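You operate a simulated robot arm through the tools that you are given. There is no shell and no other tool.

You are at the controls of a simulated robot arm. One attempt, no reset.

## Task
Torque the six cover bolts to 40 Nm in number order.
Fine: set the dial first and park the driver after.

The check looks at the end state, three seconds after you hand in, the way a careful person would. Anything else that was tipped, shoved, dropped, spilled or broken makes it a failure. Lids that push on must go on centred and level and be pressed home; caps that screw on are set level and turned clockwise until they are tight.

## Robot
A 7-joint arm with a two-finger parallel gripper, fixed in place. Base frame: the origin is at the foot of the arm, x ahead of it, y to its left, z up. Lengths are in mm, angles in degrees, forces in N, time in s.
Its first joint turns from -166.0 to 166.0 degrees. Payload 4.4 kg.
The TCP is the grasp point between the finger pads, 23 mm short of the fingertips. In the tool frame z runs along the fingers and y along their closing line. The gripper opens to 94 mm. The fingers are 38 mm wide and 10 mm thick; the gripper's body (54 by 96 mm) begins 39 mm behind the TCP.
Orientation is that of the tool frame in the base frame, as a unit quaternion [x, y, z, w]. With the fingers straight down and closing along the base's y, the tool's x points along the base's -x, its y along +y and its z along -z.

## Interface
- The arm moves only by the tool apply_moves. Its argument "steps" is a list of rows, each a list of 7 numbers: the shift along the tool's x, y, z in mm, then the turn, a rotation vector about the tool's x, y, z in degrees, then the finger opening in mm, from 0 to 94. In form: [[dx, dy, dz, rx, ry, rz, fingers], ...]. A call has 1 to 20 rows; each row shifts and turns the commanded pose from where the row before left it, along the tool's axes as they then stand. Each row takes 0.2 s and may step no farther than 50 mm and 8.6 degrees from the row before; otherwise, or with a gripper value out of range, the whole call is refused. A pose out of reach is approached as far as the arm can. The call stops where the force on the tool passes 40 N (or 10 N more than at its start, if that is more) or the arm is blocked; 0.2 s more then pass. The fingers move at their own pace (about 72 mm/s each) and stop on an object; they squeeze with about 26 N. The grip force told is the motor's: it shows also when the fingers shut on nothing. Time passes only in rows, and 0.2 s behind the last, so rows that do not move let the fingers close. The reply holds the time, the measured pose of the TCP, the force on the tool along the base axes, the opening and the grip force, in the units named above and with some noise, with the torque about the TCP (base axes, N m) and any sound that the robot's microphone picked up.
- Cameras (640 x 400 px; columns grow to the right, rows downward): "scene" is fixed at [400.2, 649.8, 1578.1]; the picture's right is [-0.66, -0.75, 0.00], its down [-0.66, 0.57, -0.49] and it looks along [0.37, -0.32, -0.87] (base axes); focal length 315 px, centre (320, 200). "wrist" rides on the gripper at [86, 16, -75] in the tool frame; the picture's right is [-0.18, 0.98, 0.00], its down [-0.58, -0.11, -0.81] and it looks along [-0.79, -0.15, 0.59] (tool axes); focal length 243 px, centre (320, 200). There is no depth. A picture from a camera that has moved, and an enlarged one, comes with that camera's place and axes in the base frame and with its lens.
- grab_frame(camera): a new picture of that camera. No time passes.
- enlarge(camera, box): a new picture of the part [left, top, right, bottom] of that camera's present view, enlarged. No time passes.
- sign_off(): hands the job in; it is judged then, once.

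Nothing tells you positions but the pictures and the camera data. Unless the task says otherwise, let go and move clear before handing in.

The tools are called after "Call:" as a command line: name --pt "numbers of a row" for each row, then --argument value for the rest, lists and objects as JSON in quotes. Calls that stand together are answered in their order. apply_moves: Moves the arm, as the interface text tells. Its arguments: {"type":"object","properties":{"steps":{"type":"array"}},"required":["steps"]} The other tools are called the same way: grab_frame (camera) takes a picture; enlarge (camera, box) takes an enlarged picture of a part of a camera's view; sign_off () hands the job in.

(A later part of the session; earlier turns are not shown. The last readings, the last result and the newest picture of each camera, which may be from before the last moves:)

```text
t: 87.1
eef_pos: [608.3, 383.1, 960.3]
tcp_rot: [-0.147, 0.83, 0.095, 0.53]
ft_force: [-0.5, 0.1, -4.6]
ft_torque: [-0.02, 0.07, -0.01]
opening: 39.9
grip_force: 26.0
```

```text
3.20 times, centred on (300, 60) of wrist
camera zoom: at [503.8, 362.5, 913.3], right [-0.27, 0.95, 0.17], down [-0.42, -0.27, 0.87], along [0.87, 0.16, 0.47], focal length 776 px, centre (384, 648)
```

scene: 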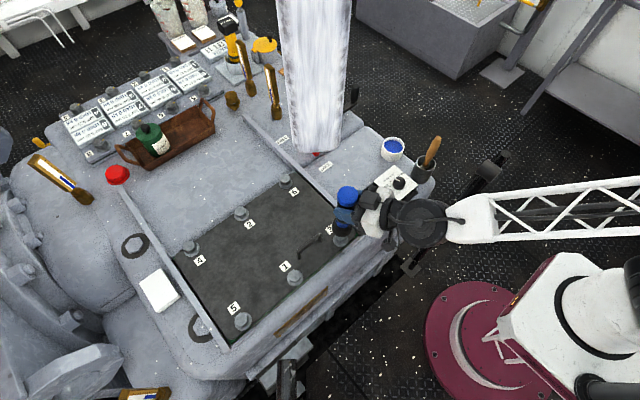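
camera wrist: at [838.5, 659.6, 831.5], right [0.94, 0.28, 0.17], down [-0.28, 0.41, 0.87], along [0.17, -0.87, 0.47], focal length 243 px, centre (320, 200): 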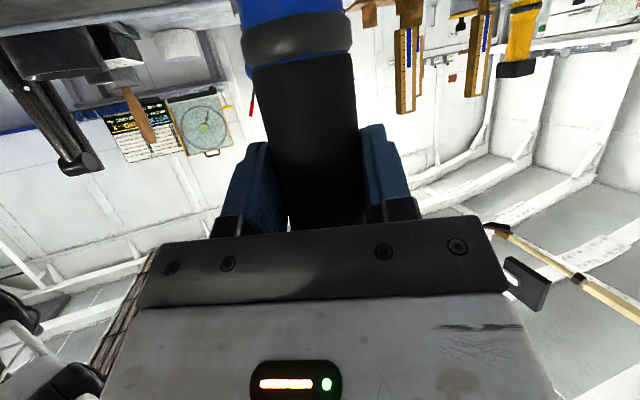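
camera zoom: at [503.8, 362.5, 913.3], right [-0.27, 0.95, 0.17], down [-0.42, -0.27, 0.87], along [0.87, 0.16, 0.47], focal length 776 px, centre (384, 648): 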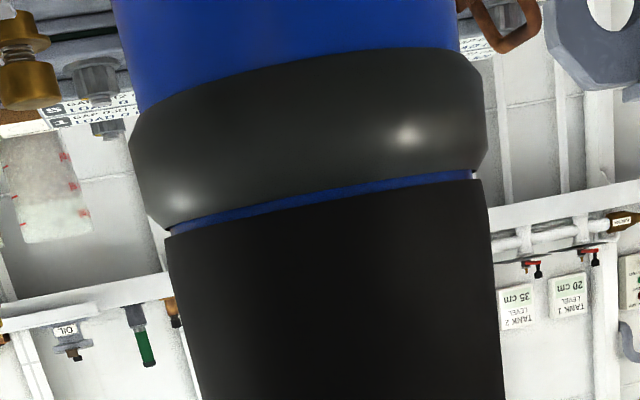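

The ring has gone dark since leaving bolt 2. Before bolt 3 I'll check that bolts 1 and 2 both sit fully down.

Call:
enlarge --camera "scene" --box '[275, 255, 315, 295]'

Call:
enlarge --camera "scene" --box '[220, 195, 260, 235]'

Call:
enlarge --camera "scene" --box '[225, 300, 265, 340]'

Call:
enlarge --camera "scene" --box '[170, 230, 210, 270]'

```text
10.00 times, centred on (295, 275) of scene
camera zoom: at [400.2, 649.8, 1578.1], right [-0.66, -0.75, 0.0], down [-0.66, 0.57, -0.49], along [0.37, -0.32, -0.87], focal length 3148 px, centre (570, -550)
```

zoom: 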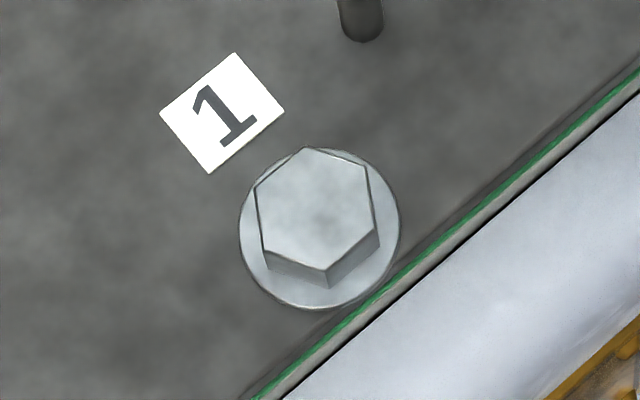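

```text
10.00 times, centred on (240, 215) of scene
camera zoom: at [400.2, 649.8, 1578.1], right [-0.66, -0.75, 0.0], down [-0.66, 0.57, -0.49], along [0.37, -0.32, -0.87], focal length 3148 px, centre (1120, 50)
```

zoom: 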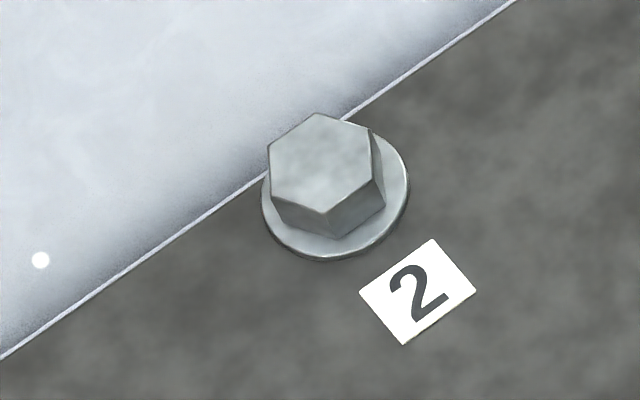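

```text
10.00 times, centred on (245, 320) of scene
camera zoom: at [400.2, 649.8, 1578.1], right [-0.66, -0.75, 0.0], down [-0.66, 0.57, -0.49], along [0.37, -0.32, -0.87], focal length 3148 px, centre (1070, -1000)
```

zoom: 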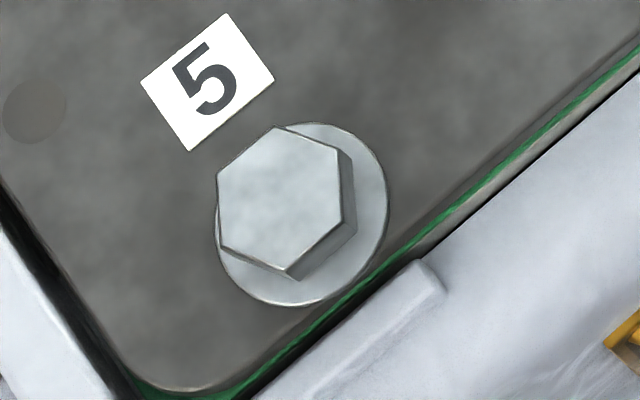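

```text
10.00 times, centred on (190, 250) of scene
camera zoom: at [400.2, 649.8, 1578.1], right [-0.66, -0.75, 0.0], down [-0.66, 0.57, -0.49], along [0.37, -0.32, -0.87], focal length 3148 px, centre (1620, -300)
```

zoom: 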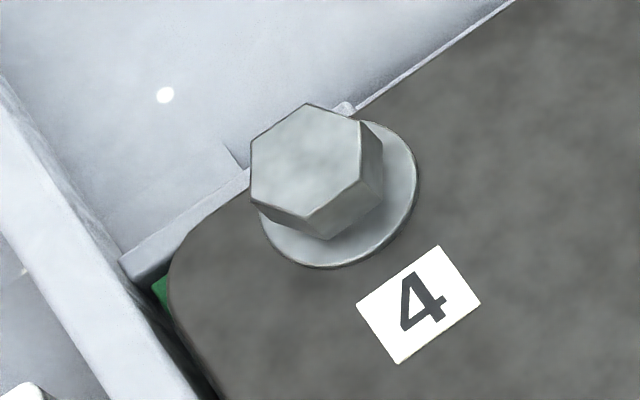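

Bolts 1 and 2 sit fully on their washers. At bolt 3 only about 1 mm of correction is needed, so I'll apply that and go down.

Call:
apply_moves --pt "0.39 -0.51 -0.84 0 0 0 30" --pt "18.13 0 8.45 0 0 0 30" --pt "18.13 0 8.45 0 0 0 30" --pt "9.06 0 4.23 0 0 0 30" --pt "3.63 0 1.69 0 0 0 30" --pt "3.63 0 1.69 0 0 0 30" --pt "0 0 0 0 0 0 30"

Call:
enlarge --camera "scene" --box '[322, 212, 362, 252]'

```text
t: 88.7
eef_pos: [607.6, 382.6, 902.3]
tcp_rot: [-0.147, 0.83, 0.095, 0.53]
ft_force: [-0.8, -0.3, -3.4]
ft_torque: [0.0, 0.0, 0.0]
opening: 40.3
grip_force: 26.2
```

```text
10.00 times, centred on (342, 232) of scene
camera zoom: at [400.2, 649.8, 1578.1], right [-0.66, -0.75, 0.0], down [-0.66, 0.57, -0.49], along [0.37, -0.32, -0.87], focal length 3148 px, centre (100, -120)
```

zoom: 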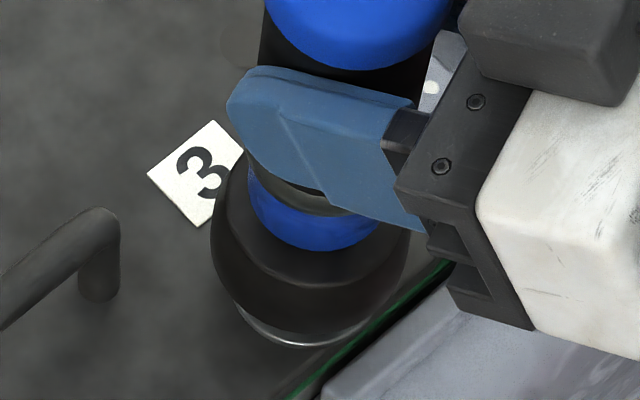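

Call:
apply_moves --pt "0.22 -0.24 -0.46 0 0 0 30" --pt "3.63 0 1.69 0 0 0 30" --pt "3.63 0 1.69 0 0 0 30" --pt "1.81 0 0.85 0 0 0 30" --pt "1.81 0 0.85 0 0 0 30" --pt "0 0 0 0 0 0 30"

Call:
apply_moves --pt "1.81 0 0.85 0 0 0 30" --pt "1.81 0 0.85 0 0 0 30" --pt "0 0 0 0 0 0 30"

Call:
apply_moves --pt "1.81 0 0.85 0 0 0 30" --pt "0 0 0 0 0 0 30" --pt "0 0 0 0 0 0 30"

Call:
enlarge --camera "wrist" --box '[200, 0, 400, 120]'

```text
t: 90.1
eef_pos: [606.3, 382.5, 891.6]
tcp_rot: [-0.146, 0.83, 0.094, 0.53]
ft_force: [0.2, -0.1, -3.0]
ft_torque: [-0.01, -0.01, -0.02]
opening: 40.1
grip_force: 26.2
```

```text
t: 90.9
eef_pos: [606.5, 380.3, 887.6]
tcp_rot: [-0.146, 0.83, 0.094, 0.531]
ft_force: [1.0, -0.4, -4.2]
ft_torque: [0.0, 0.06, 0.01]
opening: 40.3
grip_force: 25.7
```

```text
t: 91.7
eef_pos: [607.3, 380.9, 885.5]
tcp_rot: [-0.147, 0.83, 0.095, 0.53]
ft_force: [-0.4, 0.0, -5.2]
ft_torque: [-0.01, 0.03, 0.0]
opening: 39.9
grip_force: 25.7
```

```text
3.20 times, centred on (300, 60) of wrist
camera zoom: at [502.5, 361.2, 838.1], right [-0.27, 0.95, 0.17], down [-0.42, -0.27, 0.87], along [0.87, 0.16, 0.47], focal length 776 px, centre (384, 648)
```

zoom: 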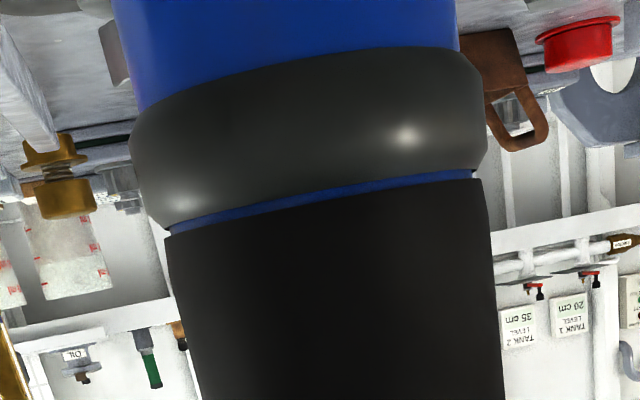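

Call:
apply_moves --pt "1.81 0 0.85 0 0 0 30" --pt "0 0 0 0 0 0 30"

Call:
apply_moves --pt "1.81 0 0.85 0 0 0 30" --pt "0 0 0 0 0 0 30"

Call:
apply_moves --pt "0.91 0 0.42 0 0 0 30" --pt "0 0 0 0 0 0 30"

Call:
enlarge --camera "wrist" --box '[200, 0, 400, 120]'

```text
t: 92.3
eef_pos: [607.0, 381.4, 884.1]
tcp_rot: [-0.147, 0.829, 0.095, 0.531]
ft_force: [0.4, 1.0, 2.5]
ft_torque: [0.04, 0.1, 0.01]
opening: 39.9
grip_force: 25.7
```

```text
t: 92.9
eef_pos: [606.4, 382.4, 881.5]
tcp_rot: [-0.146, 0.829, 0.094, 0.531]
ft_force: [3.3, 1.2, 3.1]
ft_torque: [0.08, -0.29, -0.01]
opening: 39.9
grip_force: 25.5
```

```text
t: 93.5
eef_pos: [606.7, 381.3, 879.4]
tcp_rot: [-0.147, 0.829, 0.095, 0.531]
ft_force: [0.9, 0.8, -1.7]
ft_torque: [-0.02, 0.11, 0.06]
opening: 40.2
grip_force: 26.0
```

```text
3.20 times, centred on (300, 60) of wrist
camera zoom: at [502.4, 361.1, 832.6], right [-0.27, 0.95, 0.17], down [-0.42, -0.27, 0.87], along [0.87, 0.16, 0.47], focal length 776 px, centre (384, 648)
```

zoom: 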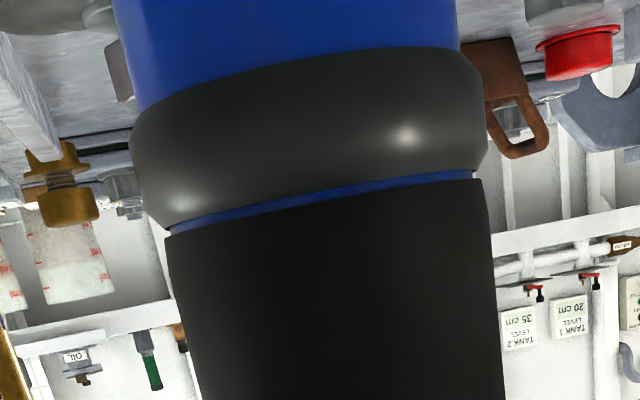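

Contact is made and the bolt is running down under the socket. I'll follow it with light pressure and wait for green.

Call:
apply_moves --pt "0.91 0 0.42 0 0 0 30" --pt "0.91 0 0.42 0 0 0 30" --pt "0 0 0 0 0 0 30" --pt "0 0 0 0 0 0 30" --pt "0 0 0 0 0 0 30"

Call:
enlarge --camera "wrist" --box '[200, 0, 400, 120]'

```text
t: 94.7
eef_pos: [606.4, 382.4, 878.1]
tcp_rot: [-0.147, 0.829, 0.095, 0.531]
ft_force: [-0.2, -0.7, 2.6]
ft_torque: [-0.12, 0.24, 0.01]
opening: 40.1
grip_force: 26.0
```

```text
3.20 times, centred on (300, 60) of wrist
camera zoom: at [502.6, 361.2, 831.0], right [-0.27, 0.95, 0.17], down [-0.42, -0.27, 0.87], along [0.87, 0.16, 0.47], focal length 776 px, centre (384, 648)
```

zoom: 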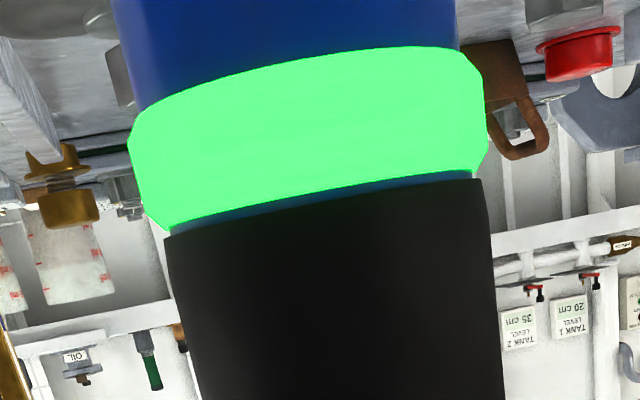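

Bolt 3 is green. While still seated I'll measure the cap's image position, as a reference for bolts where the socket itself will be hidden.

Call:
enlarge --camera "scene" --box '[325, 190, 365, 230]'

Call:
apply_moves --pt "0 0 0 0 0 0 30"

Call:
apply_moves --pt "0 0 0 0 0 0 30"

```text
10.00 times, centred on (345, 210) of scene
camera zoom: at [400.2, 649.8, 1578.1], right [-0.66, -0.75, 0.0], down [-0.66, 0.57, -0.49], along [0.37, -0.32, -0.87], focal length 3148 px, centre (70, 100)
```

zoom: 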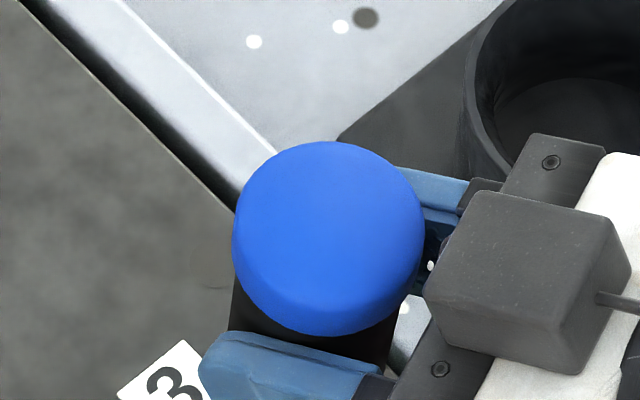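

```text
t: 95.1
eef_pos: [606.6, 381.2, 877.8]
tcp_rot: [-0.146, 0.83, 0.094, 0.531]
ft_force: [0.3, 0.2, 3.1]
ft_torque: [-0.03, 0.02, 0.02]
opening: 40.2
grip_force: 25.8
```

```text
t: 95.5
eef_pos: [606.1, 382.0, 879.6]
tcp_rot: [-0.147, 0.829, 0.095, 0.531]
ft_force: [0.6, 1.4, 2.3]
ft_torque: [0.02, -0.06, -0.02]
opening: 40.3
grip_force: 26.1
```

Reference taken. The driver has about 0.9° of lean in the grip, which I'll trim out after lifting, then carry it around to bolt 4.

Call:
apply_moves --pt "-4.53 0 -2.11 0 0 0 30" --pt "-18.1 0 -8.45 0 0 0 30" --pt "-18.1 0 -8.45 0 0 0 30" --pt "-18.1 0 -8.45 0 0 0 30" --pt "-18.1 0 -8.45 0 0 0 30" --pt "0 0 0 0 0.8 0 30" --pt "-5.94 38.65 12.75 0 0 0 30" --pt "-5.94 38.65 12.75 0 0 0 30" --pt "-5.94 38.65 12.75 0 0 0 30" --pt "-5.94 38.65 12.75 0 0 0 30" --pt "-5.94 38.65 12.75 0 0 0 30" --pt "-5.94 38.65 12.75 0 0 0 30" --pt "-5.94 38.65 12.75 0 0 0 30" --pt "-5.94 38.65 12.75 0 0 0 30" --pt "0 0 0 -6.797 0 -3.17 30" --pt "0 0 0 -6.797 0 -3.17 30"

Call:
grab_frame --camera "scene"

Call:
enlarge --camera "scene" --box '[322, 212, 362, 252]'

```text
t: 98.6
eef_pos: [608.0, 709.0, 958.5]
tcp_rot: [-0.155, 0.832, 0.099, 0.524]
ft_force: [17.8, 4.3, -5.8]
ft_torque: [0.21, -0.95, -0.21]
opening: 40.0
grip_force: 25.9
stopped in row 15: the force on the tool passed its limit at 65 N (the readings are from after the stop); the commanded pose is now the measured one
```

```text
taken
```

scene: 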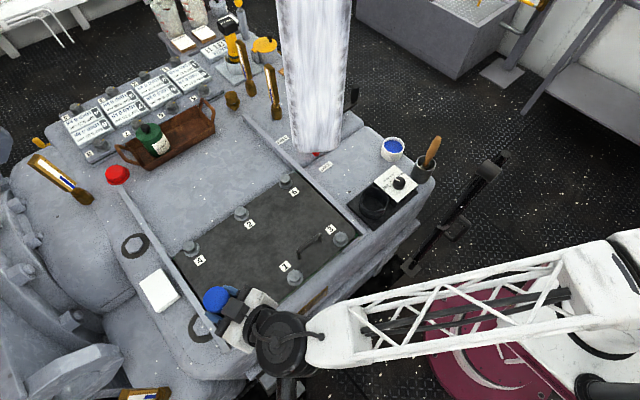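

```text
10.00 times, centred on (342, 232) of scene
camera zoom: at [400.2, 649.8, 1578.1], right [-0.66, -0.75, 0.0], down [-0.66, 0.57, -0.49], along [0.37, -0.32, -0.87], focal length 3148 px, centre (100, -120)
```

zoom: 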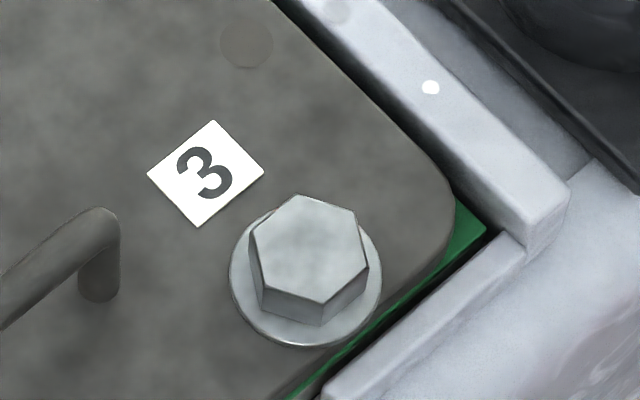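

Something stopped the arm during the last move: 65 N at about TCP [608,709]. I'll look closely at what is near the wrist before moving again.

Call:
enlarge --camera "scene" --box '[190, 270, 350, 400]'

Call:
grab_frame --camera "wrist"

```text
3.08 times, centred on (270, 335) of scene
camera zoom: at [400.2, 649.8, 1578.1], right [-0.66, -0.75, 0.0], down [-0.66, 0.57, -0.49], along [0.37, -0.32, -0.87], focal length 968 px, centre (474, -215)
```

zoom: 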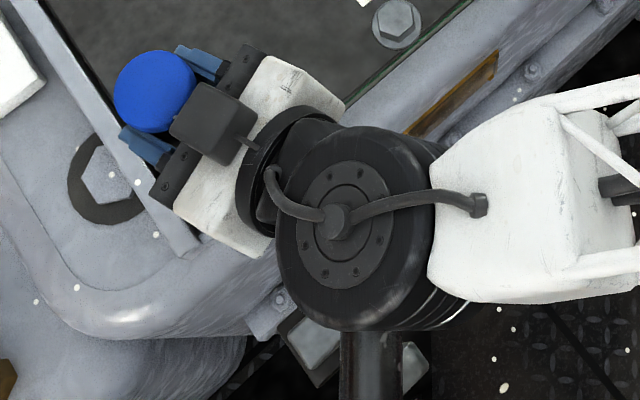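

```text
taken
camera wrist: at [503.0, 686.4, 914.4], right [-0.28, 0.95, 0.17], down [-0.41, -0.27, 0.87], along [0.87, 0.18, 0.46], focal length 243 px, centre (320, 200)
```

wrist: 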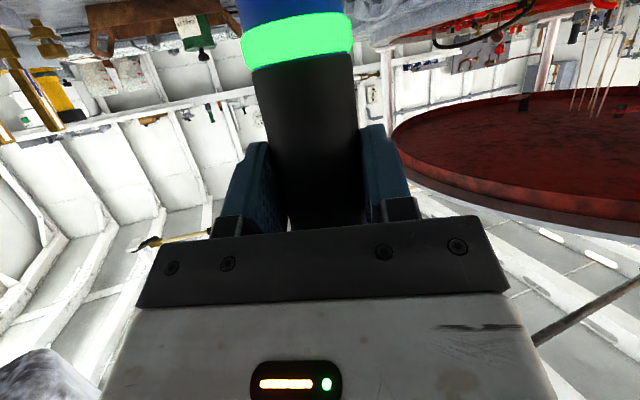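

The torque reading places the contact at the wrist camera's housing, around [505,697,910], against something fixed there (a dark bar in front of the machine). I'll back out the way I came and check that the force drops.

Call:
apply_moves --pt "1.6 -9.4 -3.2 0 0 0 30" --pt "1.6 -9.4 -3.2 0 0 0 30" --pt "0 0 0 0 0 0 30"

Call:
enlarge --camera "scene" --box '[190, 270, 350, 400]'

```text
t: 98.8
eef_pos: [607.3, 708.3, 960.5]
tcp_rot: [-0.154, 0.832, 0.099, 0.523]
ft_force: [26.3, 34.4, -14.9]
ft_torque: [1.69, -2.5, -3.93]
opening: 40.0
grip_force: 26.0
stopped in row 1: the force on the tool passed its limit at 95 N (the readings are from after the stop); the commanded pose is now the measured one
```

```text
3.08 times, centred on (270, 335) of scene
camera zoom: at [400.2, 649.8, 1578.1], right [-0.66, -0.75, 0.0], down [-0.66, 0.57, -0.49], along [0.37, -0.32, -0.87], focal length 968 px, centre (474, -215)
```

zoom: 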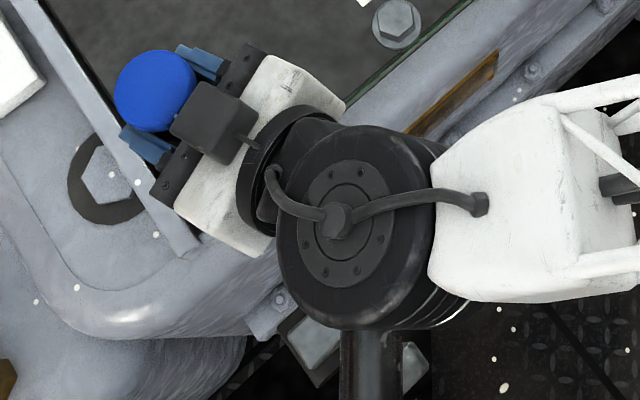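

Backing toward −y pushed harder, so the obstruction is on the −y/−x side of the camera. I'll ease in the direction the force pushes (+x,+y) to release it.

Call:
apply_moves --pt "-1.6 2.4 3.3 0 0 0 30" --pt "-1.6 2.4 3.3 0 0 0 30" --pt "0 0 0 0 0 0 30"

Call:
grab_frame --camera "scene"

```text
t: 99.7
eef_pos: [612.8, 714.6, 960.5]
tcp_rot: [-0.154, 0.832, 0.099, 0.524]
ft_force: [0.3, 0.5, -4.4]
ft_torque: [-0.03, 0.04, 0.01]
opening: 40.2
grip_force: 25.6
```

```text
taken
```

scene: 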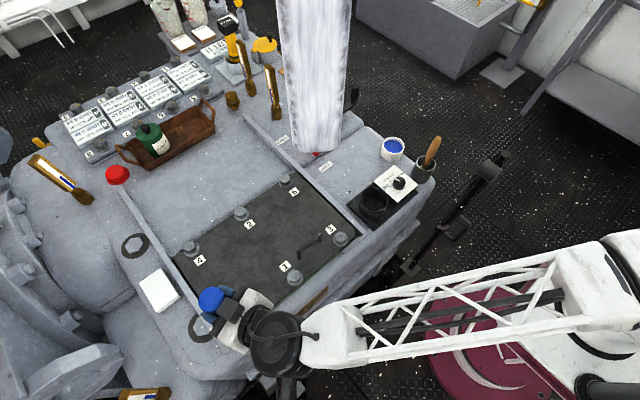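

The force is gone. I'll move away in +x, then look at that bar so I can plan around it for bolt 5.

Call:
apply_moves --pt "-16.2 -14.4 33.6 0 0 0 30" --pt "-16.2 -14.4 33.6 0 0 0 30" --pt "0 0 0 -6.3 0 -3.05 30" --pt "0 0 0 -6.3 0 -3.05 30" --pt "0 0 0 0 0 0 30"

Call:
grab_frame --camera "scene"

Call:
enlarge --camera "scene" --box '[230, 300, 350, 400]'

```text
t: 100.8
eef_pos: [693.1, 714.0, 960.1]
tcp_rot: [-0.255, 0.807, 0.163, 0.508]
ft_force: [0.2, -0.3, -4.7]
ft_torque: [-0.02, 0.05, 0.0]
opening: 40.2
grip_force: 26.1
```

```text
taken
```

scene: 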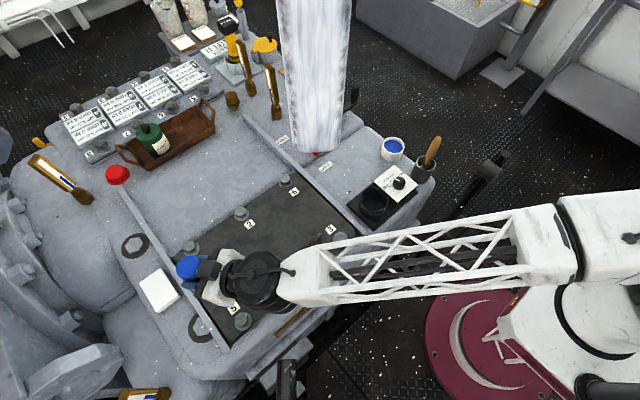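

```text
4.00 times, centred on (290, 350) of scene
camera zoom: at [400.2, 649.8, 1578.1], right [-0.66, -0.75, 0.0], down [-0.66, 0.57, -0.49], along [0.37, -0.32, -0.87], focal length 1259 px, centre (440, -400)
```

zoom: 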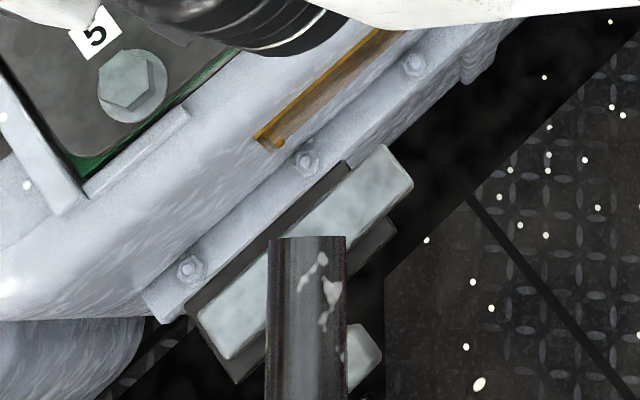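

The obstruction is the end of a horizontal pipe near [464,678,~910], in front of the machine. I'll keep clear of it at bolt 5. For now I continue out to bolt 4.

Call:
apply_moves --pt "-14.4 -24.5 30.0 0 0 0 30" --pt "-14.4 -24.5 30.0 0 0 0 30" --pt "-14.4 -24.5 30.0 0 0 0 30" --pt "-14.4 -24.5 30.0 0 0 0 30" --pt "0 0 0 0 0 0 30"

Call:
apply_moves --pt "0 0 0 0 0 0 30"

Call:
apply_moves --pt "0 0 0 0 0 0 30"

Call:
grab_frame --camera "scene"

Call:
enlarge --camera "scene" --box '[160, 210, 220, 280]'

```text
t: 102.0
eef_pos: [858.3, 711.7, 962.4]
tcp_rot: [-0.254, 0.807, 0.161, 0.509]
ft_force: [-0.4, 0.4, -4.2]
ft_torque: [-0.05, 0.04, 0.0]
opening: 39.9
grip_force: 26.6
```

```text
t: 102.5
eef_pos: [857.7, 711.5, 961.9]
tcp_rot: [-0.254, 0.807, 0.162, 0.508]
ft_force: [0.4, 0.4, -4.4]
ft_torque: [-0.03, -0.01, -0.02]
opening: 40.1
grip_force: 25.9
```

```text
t: 102.8
eef_pos: [856.9, 711.8, 962.4]
tcp_rot: [-0.255, 0.807, 0.162, 0.508]
ft_force: [-0.5, 0.1, -4.2]
ft_torque: [0.0, 0.03, -0.03]
opening: 40.3
grip_force: 25.9
```

```text
taken
```

scene: 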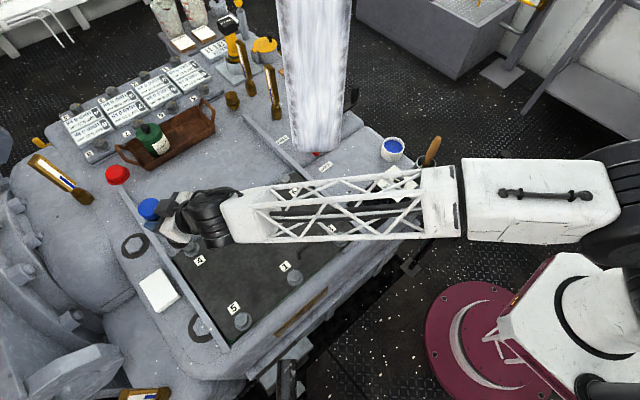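

```text
5.71 times, centred on (190, 245) of scene
camera zoom: at [400.2, 649.8, 1578.1], right [-0.66, -0.75, 0.0], down [-0.66, 0.57, -0.49], along [0.37, -0.32, -0.87], focal length 1799 px, centre (1063, -57)
```

zoom: 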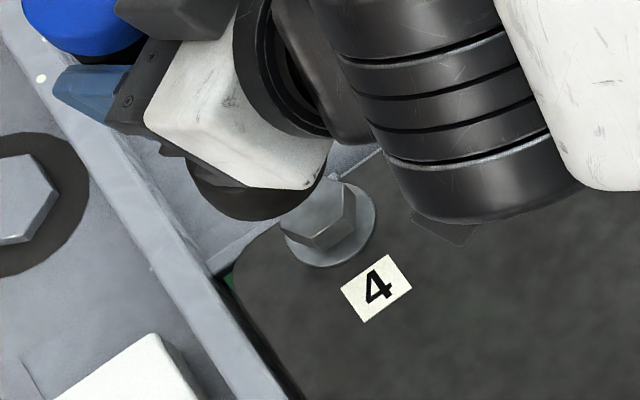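

The socket's lower rim is visible beside bolt 4. I'll zoom for an accurate comparison.

Call:
enlarge --camera "scene" --box '[170, 230, 210, 260]'

Call:
enlarge --camera "scene" --box '[130, 190, 170, 230]'

```text
13.33 times, centred on (190, 245) of scene
camera zoom: at [400.2, 649.8, 1578.1], right [-0.66, -0.75, 0.0], down [-0.66, 0.57, -0.49], along [0.37, -0.32, -0.87], focal length 4197 px, centre (2053, -400)
```

zoom: 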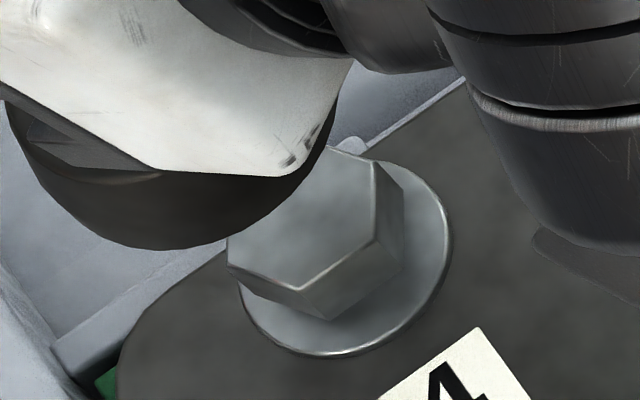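

```text
10.00 times, centred on (150, 210) of scene
camera zoom: at [400.2, 649.8, 1578.1], right [-0.66, -0.75, 0.0], down [-0.66, 0.57, -0.49], along [0.37, -0.32, -0.87], focal length 3148 px, centre (2020, 100)
```

zoom: 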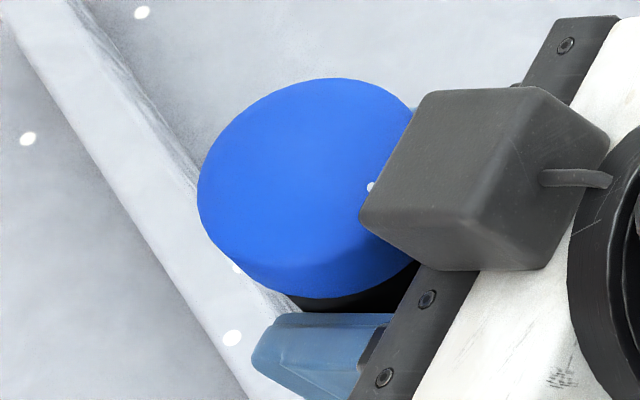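

Lateral alignment is within 0.6 mm; I'll trim by [+0.9,−1.5] and come down just above bolt 4's head.

Call:
apply_moves --pt "0.05 -1.74 -0.11 0 0 0 30" --pt "18.04 0 8.64 0 0 0 30" --pt "18.04 0 8.64 0 0 0 30" --pt "13.53 0 6.48 0 0 0 30" --pt "0 0 0 0 0 0 30"

Call:
enlarge --camera "scene" --box '[170, 230, 210, 270]'

```text
t: 104.0
eef_pos: [858.4, 710.0, 906.2]
tcp_rot: [-0.254, 0.807, 0.162, 0.508]
ft_force: [-0.1, -0.3, -5.0]
ft_torque: [-0.02, 0.05, -0.04]
opening: 40.1
grip_force: 26.3
```

```text
10.00 times, centred on (190, 250) of scene
camera zoom: at [400.2, 649.8, 1578.1], right [-0.66, -0.75, 0.0], down [-0.66, 0.57, -0.49], along [0.37, -0.32, -0.87], focal length 3148 px, centre (1620, -300)
```

zoom: 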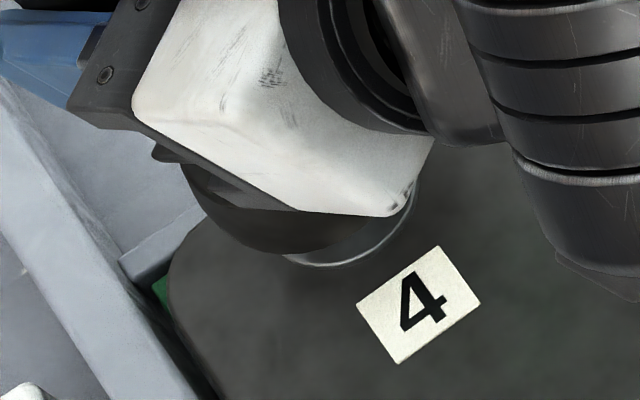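

Aligned to within about a millimetre. Down onto bolt 4.

Call:
apply_moves --pt "3.61 0 1.73 0 0 0 30" --pt "3.61 0 1.73 0 0 0 30" --pt "3.61 0 1.73 0 0 0 30" --pt "1.8 0 0.86 0 0 0 30" --pt "0 0 0 0 0 0 30"

Call:
apply_moves --pt "1.8 0 0.86 0 0 0 30" --pt "1.8 0 0.86 0 0 0 30" --pt "0 0 0 0 0 0 30"

Call:
apply_moves --pt "1.8 0 0.86 0 0 0 30" --pt "0 0 0 0 0 0 30"

Call:
apply_moves --pt "1.8 0 0.86 0 0 0 30" --pt "0 0 0 0 0 0 30"

Call:
enlarge --camera "wrist" --box '[200, 0, 400, 120]'

```text
t: 105.2
eef_pos: [857.6, 710.2, 892.4]
tcp_rot: [-0.255, 0.807, 0.162, 0.508]
ft_force: [0.6, 0.3, -4.6]
ft_torque: [0.0, 0.0, -0.02]
opening: 40.1
grip_force: 25.7
```

```text
t: 106.0
eef_pos: [860.0, 710.3, 887.5]
tcp_rot: [-0.254, 0.806, 0.162, 0.509]
ft_force: [0.0, 0.1, -5.0]
ft_torque: [-0.02, 0.01, -0.03]
opening: 40.0
grip_force: 25.8
```

```text
t: 106.7
eef_pos: [859.2, 709.8, 885.8]
tcp_rot: [-0.254, 0.807, 0.161, 0.509]
ft_force: [0.5, 0.6, -4.2]
ft_torque: [-0.06, 0.0, -0.01]
opening: 40.2
grip_force: 25.8
```

```text
t: 107.2
eef_pos: [857.8, 709.8, 884.5]
tcp_rot: [-0.254, 0.806, 0.162, 0.509]
ft_force: [0.6, 0.1, -5.0]
ft_torque: [-0.03, 0.04, -0.01]
opening: 40.1
grip_force: 26.0
```

```text
3.20 times, centred on (300, 60) of wrist
camera zoom: at [762.5, 663.8, 838.1], right [-0.5, 0.85, 0.17], down [-0.33, -0.37, 0.87], along [0.8, 0.38, 0.46], focal length 776 px, centre (384, 648)
```

zoom: 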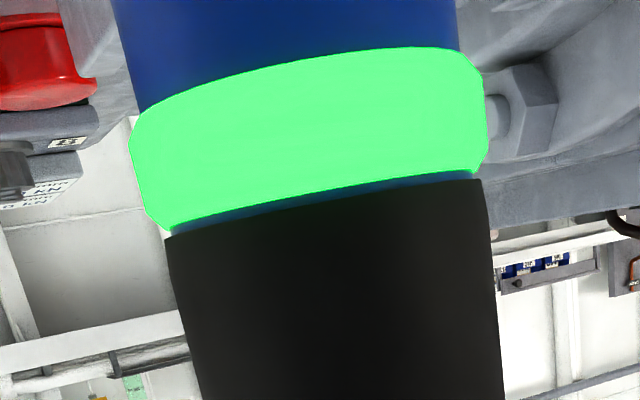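

Call:
apply_moves --pt "1.8 0 0.86 0 0 0 30" --pt "0 0 0 0 0 0 30"

Call:
apply_moves --pt "0.9 0 0.43 0 0 0 30" --pt "0 0 0 0 0 0 30"

Call:
apply_moves --pt "0.9 0 0.43 0 0 0 30" --pt "0 0 0 0 0 0 30"

Call:
enlarge --camera "wrist" --box '[200, 0, 400, 120]'

```text
t: 107.8
eef_pos: [857.5, 710.4, 884.2]
tcp_rot: [-0.255, 0.806, 0.163, 0.509]
ft_force: [2.5, 2.4, 3.1]
ft_torque: [0.18, -0.21, 0.04]
opening: 40.2
grip_force: 26.5
```

```text
t: 108.5
eef_pos: [858.3, 709.5, 881.3]
tcp_rot: [-0.254, 0.806, 0.162, 0.509]
ft_force: [2.2, 2.9, 4.6]
ft_torque: [0.18, -0.26, 0.01]
opening: 40.1
grip_force: 25.6
```

```text
t: 109.0
eef_pos: [858.3, 711.0, 880.0]
tcp_rot: [-0.255, 0.807, 0.162, 0.508]
ft_force: [-2.4, -0.7, 2.0]
ft_torque: [-0.07, 0.22, 0.04]
opening: 39.9
grip_force: 25.9
```

```text
3.20 times, centred on (300, 60) of wrist
camera zoom: at [762.5, 663.7, 834.0], right [-0.5, 0.85, 0.17], down [-0.33, -0.37, 0.87], along [0.8, 0.38, 0.46], focal length 776 px, centre (384, 648)
```

zoom: 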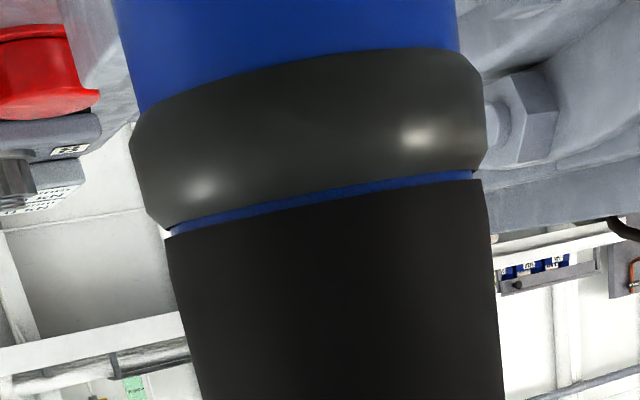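

The ring went dark and bolt 4 is running. I'll follow it with light pressure until green.

Call:
apply_moves --pt "0.9 0 0.43 0 0 0 30" --pt "0 0 0 0 0 0 30" --pt "0 0 0 0 0 0 30" --pt "0 0 0 0 0 0 30"

Call:
enlarge --camera "wrist" --box '[200, 0, 400, 120]'

Call:
apply_moves --pt "0.45 0 0.22 0 0 0 30" --pt "0 0 0 0 0 0 30" --pt "0 0 0 0 0 0 30"

Call:
enlarge --camera "wrist" --box '[200, 0, 400, 120]'

```text
t: 110.0
eef_pos: [858.4, 710.3, 879.5]
tcp_rot: [-0.255, 0.807, 0.162, 0.508]
ft_force: [0.1, 0.0, -3.9]
ft_torque: [-0.04, 0.02, 0.15]
opening: 40.3
grip_force: 26.1
```

```text
3.20 times, centred on (300, 60) of wrist
camera zoom: at [762.6, 663.9, 833.2], right [-0.5, 0.85, 0.17], down [-0.33, -0.37, 0.87], along [0.8, 0.38, 0.46], focal length 776 px, centre (384, 648)
```

zoom: 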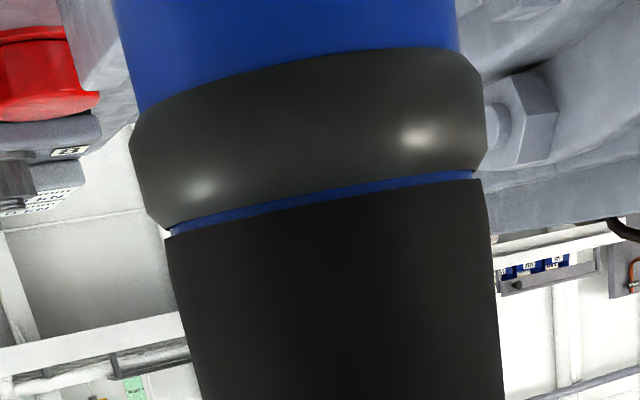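

```text
t: 110.8
eef_pos: [859.5, 710.6, 878.6]
tcp_rot: [-0.255, 0.806, 0.163, 0.508]
ft_force: [0.0, 0.3, -4.5]
ft_torque: [-0.04, 0.01, 0.0]
opening: 40.1
grip_force: 26.3
```

```text
3.20 times, centred on (300, 60) of wrist
camera zoom: at [762.5, 663.8, 832.8], right [-0.5, 0.85, 0.17], down [-0.33, -0.37, 0.87], along [0.8, 0.38, 0.46], focal length 776 px, centre (384, 648)
```

zoom: 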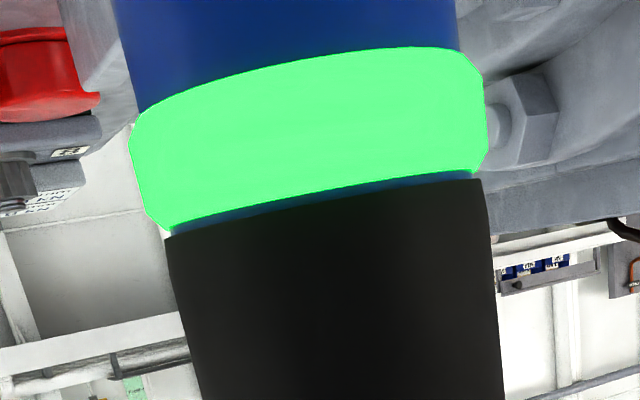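

Bolt 4 is green. I'll lift, pull back to mid-cover, and swing the tool to the far side so it stays clear of the pipe at bolt 5.

Call:
apply_moves --pt "-4.51 0 -2.16 0 0 0 30" --pt "-18.04 0 -8.64 0 0 0 30" --pt "-18.04 0 -8.64 0 0 0 30" --pt "-18.04 0 -8.64 0 0 0 30" --pt "-18.04 0 -8.64 0 0 0 30" --pt "16.6 28.5 -34.7 0 0 0 30" --pt "16.6 28.5 -34.7 0 0 0 30" --pt "16.6 28.5 -34.7 0 0 0 30"

Call:
enlarge --camera "scene" --box '[170, 230, 210, 270]'

Call:
apply_moves --pt "0 0 0 6.594 0 3.158 30" --pt "0 0 0 6.594 0 3.158 30" --pt "0 0 0 6.594 0 3.158 30" --pt "0 0 0 6.594 0 3.158 30" --pt "0 0 0 6.594 0 3.158 30" --pt "0 0 0 6.594 0 3.158 30" --pt "0 0 0 6.594 0 3.158 30" --pt "0 0 0 6.594 0 3.158 30" --pt "0 0 0 6.594 0 3.158 30" --pt "0 0 0 6.594 0 3.158 30" --pt "0 0 0 6.594 0 3.158 30" --pt "0 0 0 6.594 0 3.158 30" --pt "0 0 0 6.594 0 3.158 30"

Call:
grab_frame --camera "scene"

```text
t: 112.7
eef_pos: [713.5, 712.0, 962.9]
tcp_rot: [-0.254, 0.807, 0.162, 0.508]
ft_force: [-0.4, 0.2, -4.8]
ft_torque: [-0.02, 0.02, -0.01]
opening: 40.2
grip_force: 26.4
```

```text
10.00 times, centred on (190, 250) of scene
camera zoom: at [400.2, 649.8, 1578.1], right [-0.66, -0.75, 0.0], down [-0.66, 0.57, -0.49], along [0.37, -0.32, -0.87], focal length 3148 px, centre (1620, -300)
```

zoom: 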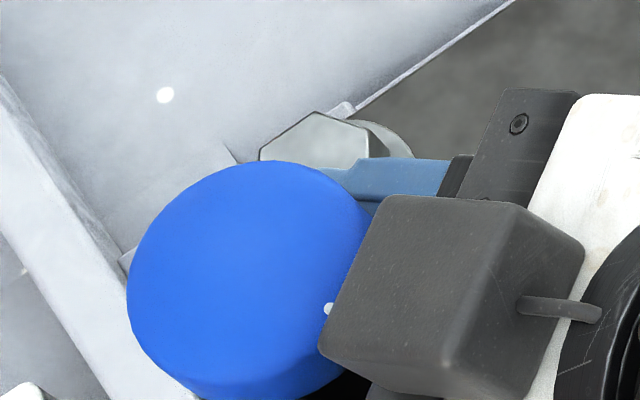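

```text
t: 115.5
eef_pos: [714.2, 712.3, 963.0]
tcp_rot: [0.424, 0.733, -0.265, 0.461]
ft_force: [-0.2, 0.3, -4.1]
ft_torque: [0.07, 0.03, 0.01]
opening: 40.2
grip_force: 26.3
```

```text
taken
```

scene: 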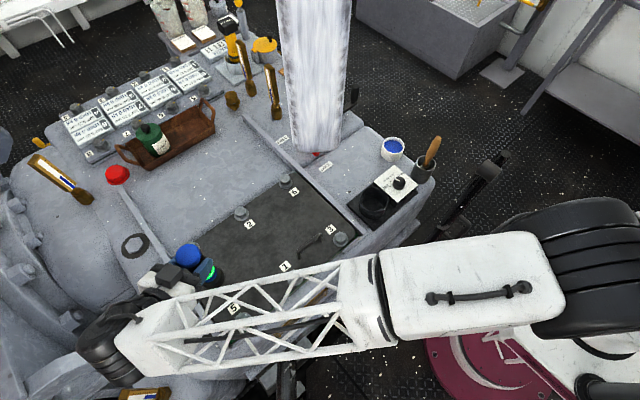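

Call:
apply_moves --pt "8.4 -28.5 -17.5 0 0 0 30" --pt "8.4 -28.5 -17.5 0 0 0 30" --pt "8.4 -28.5 -17.5 0 0 0 30" --pt "0 0 0 0 0 0 30"

Call:
apply_moves --pt "0 0 0 0 0 0 30"

Call:
apply_moves --pt "0 0 0 0 0 0 30"

Call:
grab_frame --camera "scene"

Call:
enlarge --camera "scene" --box '[210, 270, 270, 340]'

Call:
enlarge --camera "scene" --box '[170, 230, 210, 270]'

```text
t: 116.5
eef_pos: [611.5, 720.7, 962.5]
tcp_rot: [0.424, 0.734, -0.264, 0.461]
ft_force: [-0.1, 0.4, -4.7]
ft_torque: [0.04, 0.02, -0.01]
opening: 40.2
grip_force: 26.3
```

```text
t: 116.8
eef_pos: [613.5, 721.1, 963.9]
tcp_rot: [0.424, 0.734, -0.265, 0.461]
ft_force: [-0.6, -0.2, -4.5]
ft_torque: [0.02, 0.01, 0.0]
opening: 40.2
grip_force: 26.6
```

```text
t: 117.2
eef_pos: [612.6, 720.8, 962.7]
tcp_rot: [0.423, 0.733, -0.265, 0.461]
ft_force: [-0.4, 0.0, -5.2]
ft_torque: [0.02, 0.02, 0.02]
opening: 40.2
grip_force: 26.0
```

```text
taken
```

scene: 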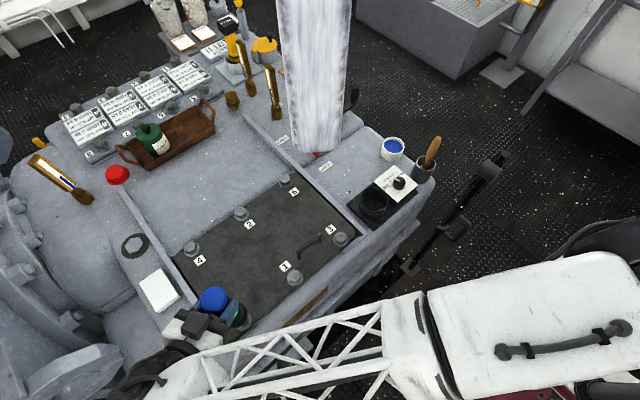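

```text
5.71 times, centred on (240, 305) of scene
camera zoom: at [400.2, 649.8, 1578.1], right [-0.66, -0.75, 0.0], down [-0.66, 0.57, -0.49], along [0.37, -0.32, -0.87], focal length 1799 px, centre (777, -400)
```

zoom: 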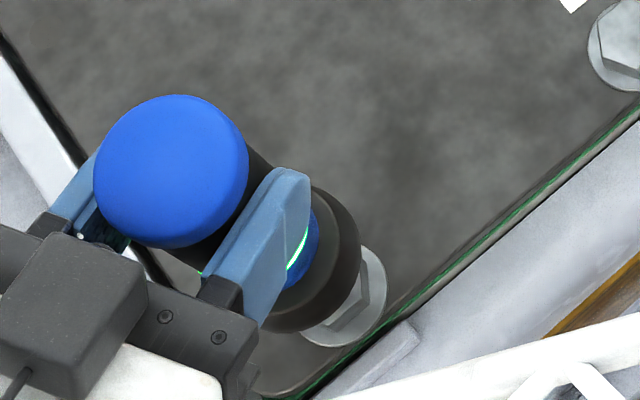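

```text
10.00 times, centred on (190, 250) of scene
camera zoom: at [400.2, 649.8, 1578.1], right [-0.66, -0.75, 0.0], down [-0.66, 0.57, -0.49], along [0.37, -0.32, -0.87], focal length 3148 px, centre (1620, -300)
```

zoom: 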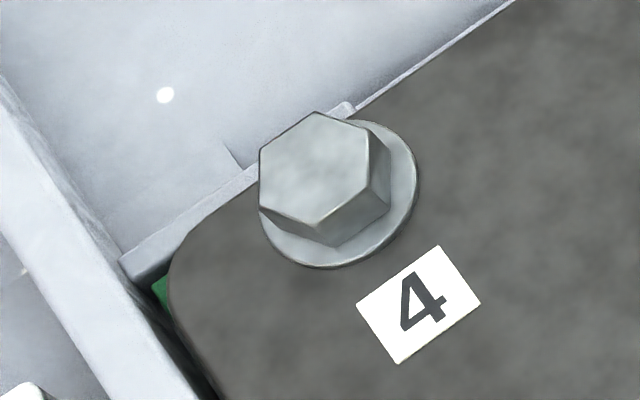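

Bolt 4's head is down, and the ring is still green from it. At bolt 5 I'll trim by [−1.7,−0.9] and go down to just above the head.

Call:
apply_moves --pt "0.03 -1.92 -0.07 0 0 0 30" --pt "18.04 0 8.64 0 0 0 30" --pt "18.04 0 8.64 0 0 0 30" --pt "13.53 0 6.48 0 0 0 30" --pt "0 0 0 0 0 0 30"

Call:
enlarge --camera "scene" --box '[220, 290, 270, 350]'

```text
t: 118.5
eef_pos: [609.8, 719.8, 907.9]
tcp_rot: [0.423, 0.734, -0.264, 0.461]
ft_force: [-0.6, 0.5, -3.9]
ft_torque: [0.03, 0.01, -0.02]
opening: 40.1
grip_force: 25.4
```

```text
6.67 times, centred on (245, 320) of scene
camera zoom: at [400.2, 649.8, 1578.1], right [-0.66, -0.75, 0.0], down [-0.66, 0.57, -0.49], along [0.37, -0.32, -0.87], focal length 2098 px, centre (820, -600)
```

zoom: 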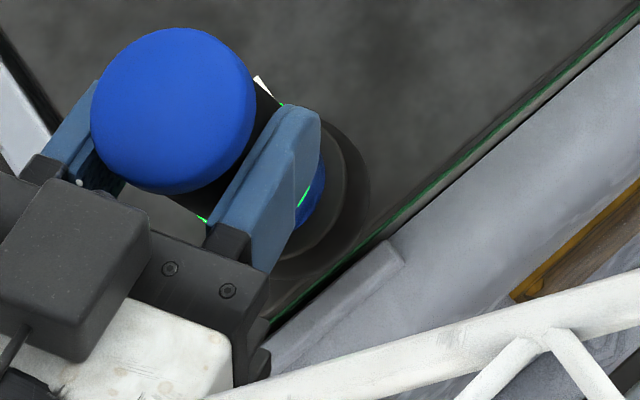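

Concentric. Now down onto bolt 5.

Call:
apply_moves --pt "3.61 0 1.73 0 0 0 30" --pt "3.61 0 1.73 0 0 0 30" --pt "3.61 0 1.73 0 0 0 30" --pt "3.61 0 1.73 0 0 0 30" --pt "1.8 0 0.86 0 0 0 30" --pt "0 0 0 0 0 0 30"

Call:
apply_moves --pt "1.8 0 0.86 0 0 0 30" --pt "0 0 0 0 0 0 30"

Call:
apply_moves --pt "1.8 0 0.86 0 0 0 30" --pt "0 0 0 0 0 0 30"

Call:
apply_moves --pt "0.9 0 0.43 0 0 0 30" --pt "0 0 0 0 0 0 30"

Call:
enlarge --camera "wrist" --box '[200, 0, 400, 120]'

```text
t: 119.8
eef_pos: [610.6, 720.5, 889.9]
tcp_rot: [0.424, 0.734, -0.265, 0.46]
ft_force: [0.2, -0.1, -4.5]
ft_torque: [0.05, 0.02, 0.0]
opening: 40.1
grip_force: 26.2
```

```text
t: 120.5
eef_pos: [609.9, 720.7, 888.4]
tcp_rot: [0.423, 0.734, -0.264, 0.461]
ft_force: [-0.9, 0.2, -4.5]
ft_torque: [0.03, 0.02, 0.02]
opening: 40.3
grip_force: 25.4
```

```text
t: 121.0
eef_pos: [611.1, 720.3, 886.7]
tcp_rot: [0.423, 0.733, -0.265, 0.461]
ft_force: [0.0, 0.6, -4.4]
ft_torque: [0.02, 0.0, 0.03]
opening: 40.1
grip_force: 26.0
```

```text
t: 121.7
eef_pos: [610.9, 720.5, 884.8]
tcp_rot: [0.424, 0.733, -0.265, 0.461]
ft_force: [-0.1, 0.4, -4.6]
ft_torque: [0.04, 0.0, -0.03]
opening: 40.3
grip_force: 26.3
```

```text
3.20 times, centred on (300, 60) of wrist
camera zoom: at [570.6, 819.6, 840.1], right [0.89, 0.42, 0.17], down [-0.33, 0.35, 0.87], along [0.31, -0.83, 0.46], focal length 776 px, centre (384, 648)
```

zoom: 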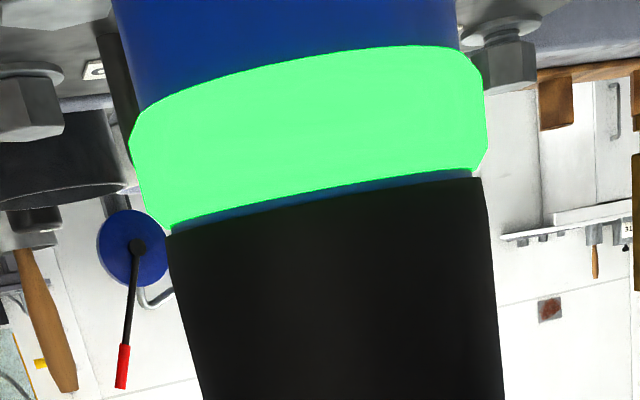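

Call:
apply_moves --pt "0.9 0 0.43 0 0 0 30" --pt "0 0 0 0 0 0 30"

Call:
apply_moves --pt "0.9 0 0.43 0 0 0 30" --pt "0 0 0 0 0 0 30"

Call:
apply_moves --pt "0.9 0 0.43 0 0 0 30" --pt "0 0 0 0 0 0 30"

Call:
enlarge --camera "wrist" --box '[200, 0, 400, 120]'

```text
t: 122.2
eef_pos: [610.2, 719.5, 885.8]
tcp_rot: [0.424, 0.734, -0.264, 0.461]
ft_force: [-0.3, 0.7, -3.7]
ft_torque: [0.03, 0.05, -0.02]
opening: 39.9
grip_force: 25.6
```

```text
t: 122.8
eef_pos: [610.3, 721.0, 884.1]
tcp_rot: [0.422, 0.734, -0.263, 0.462]
ft_force: [-1.2, 0.7, 1.0]
ft_torque: [0.01, 0.09, -0.01]
opening: 40.0
grip_force: 25.8
```

```text
t: 123.5
eef_pos: [609.5, 720.7, 882.2]
tcp_rot: [0.422, 0.734, -0.263, 0.462]
ft_force: [-0.3, -0.5, 3.1]
ft_torque: [-0.2, 0.0, 0.0]
opening: 40.3
grip_force: 26.1
```

```text
3.20 times, centred on (300, 60) of wrist
camera zoom: at [570.7, 819.8, 837.7], right [0.89, 0.42, 0.17], down [-0.33, 0.35, 0.87], along [0.31, -0.83, 0.46], focal length 776 px, centre (384, 648)
```

zoom: 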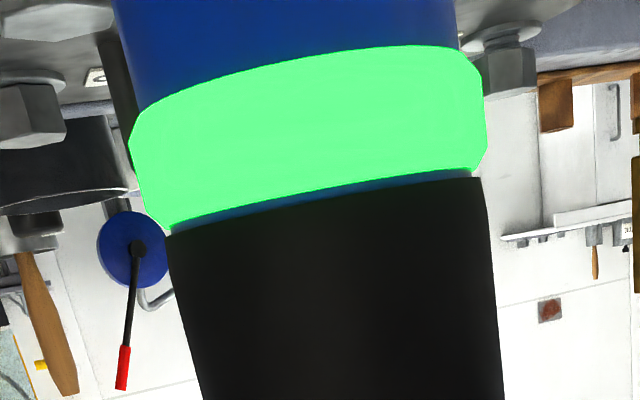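

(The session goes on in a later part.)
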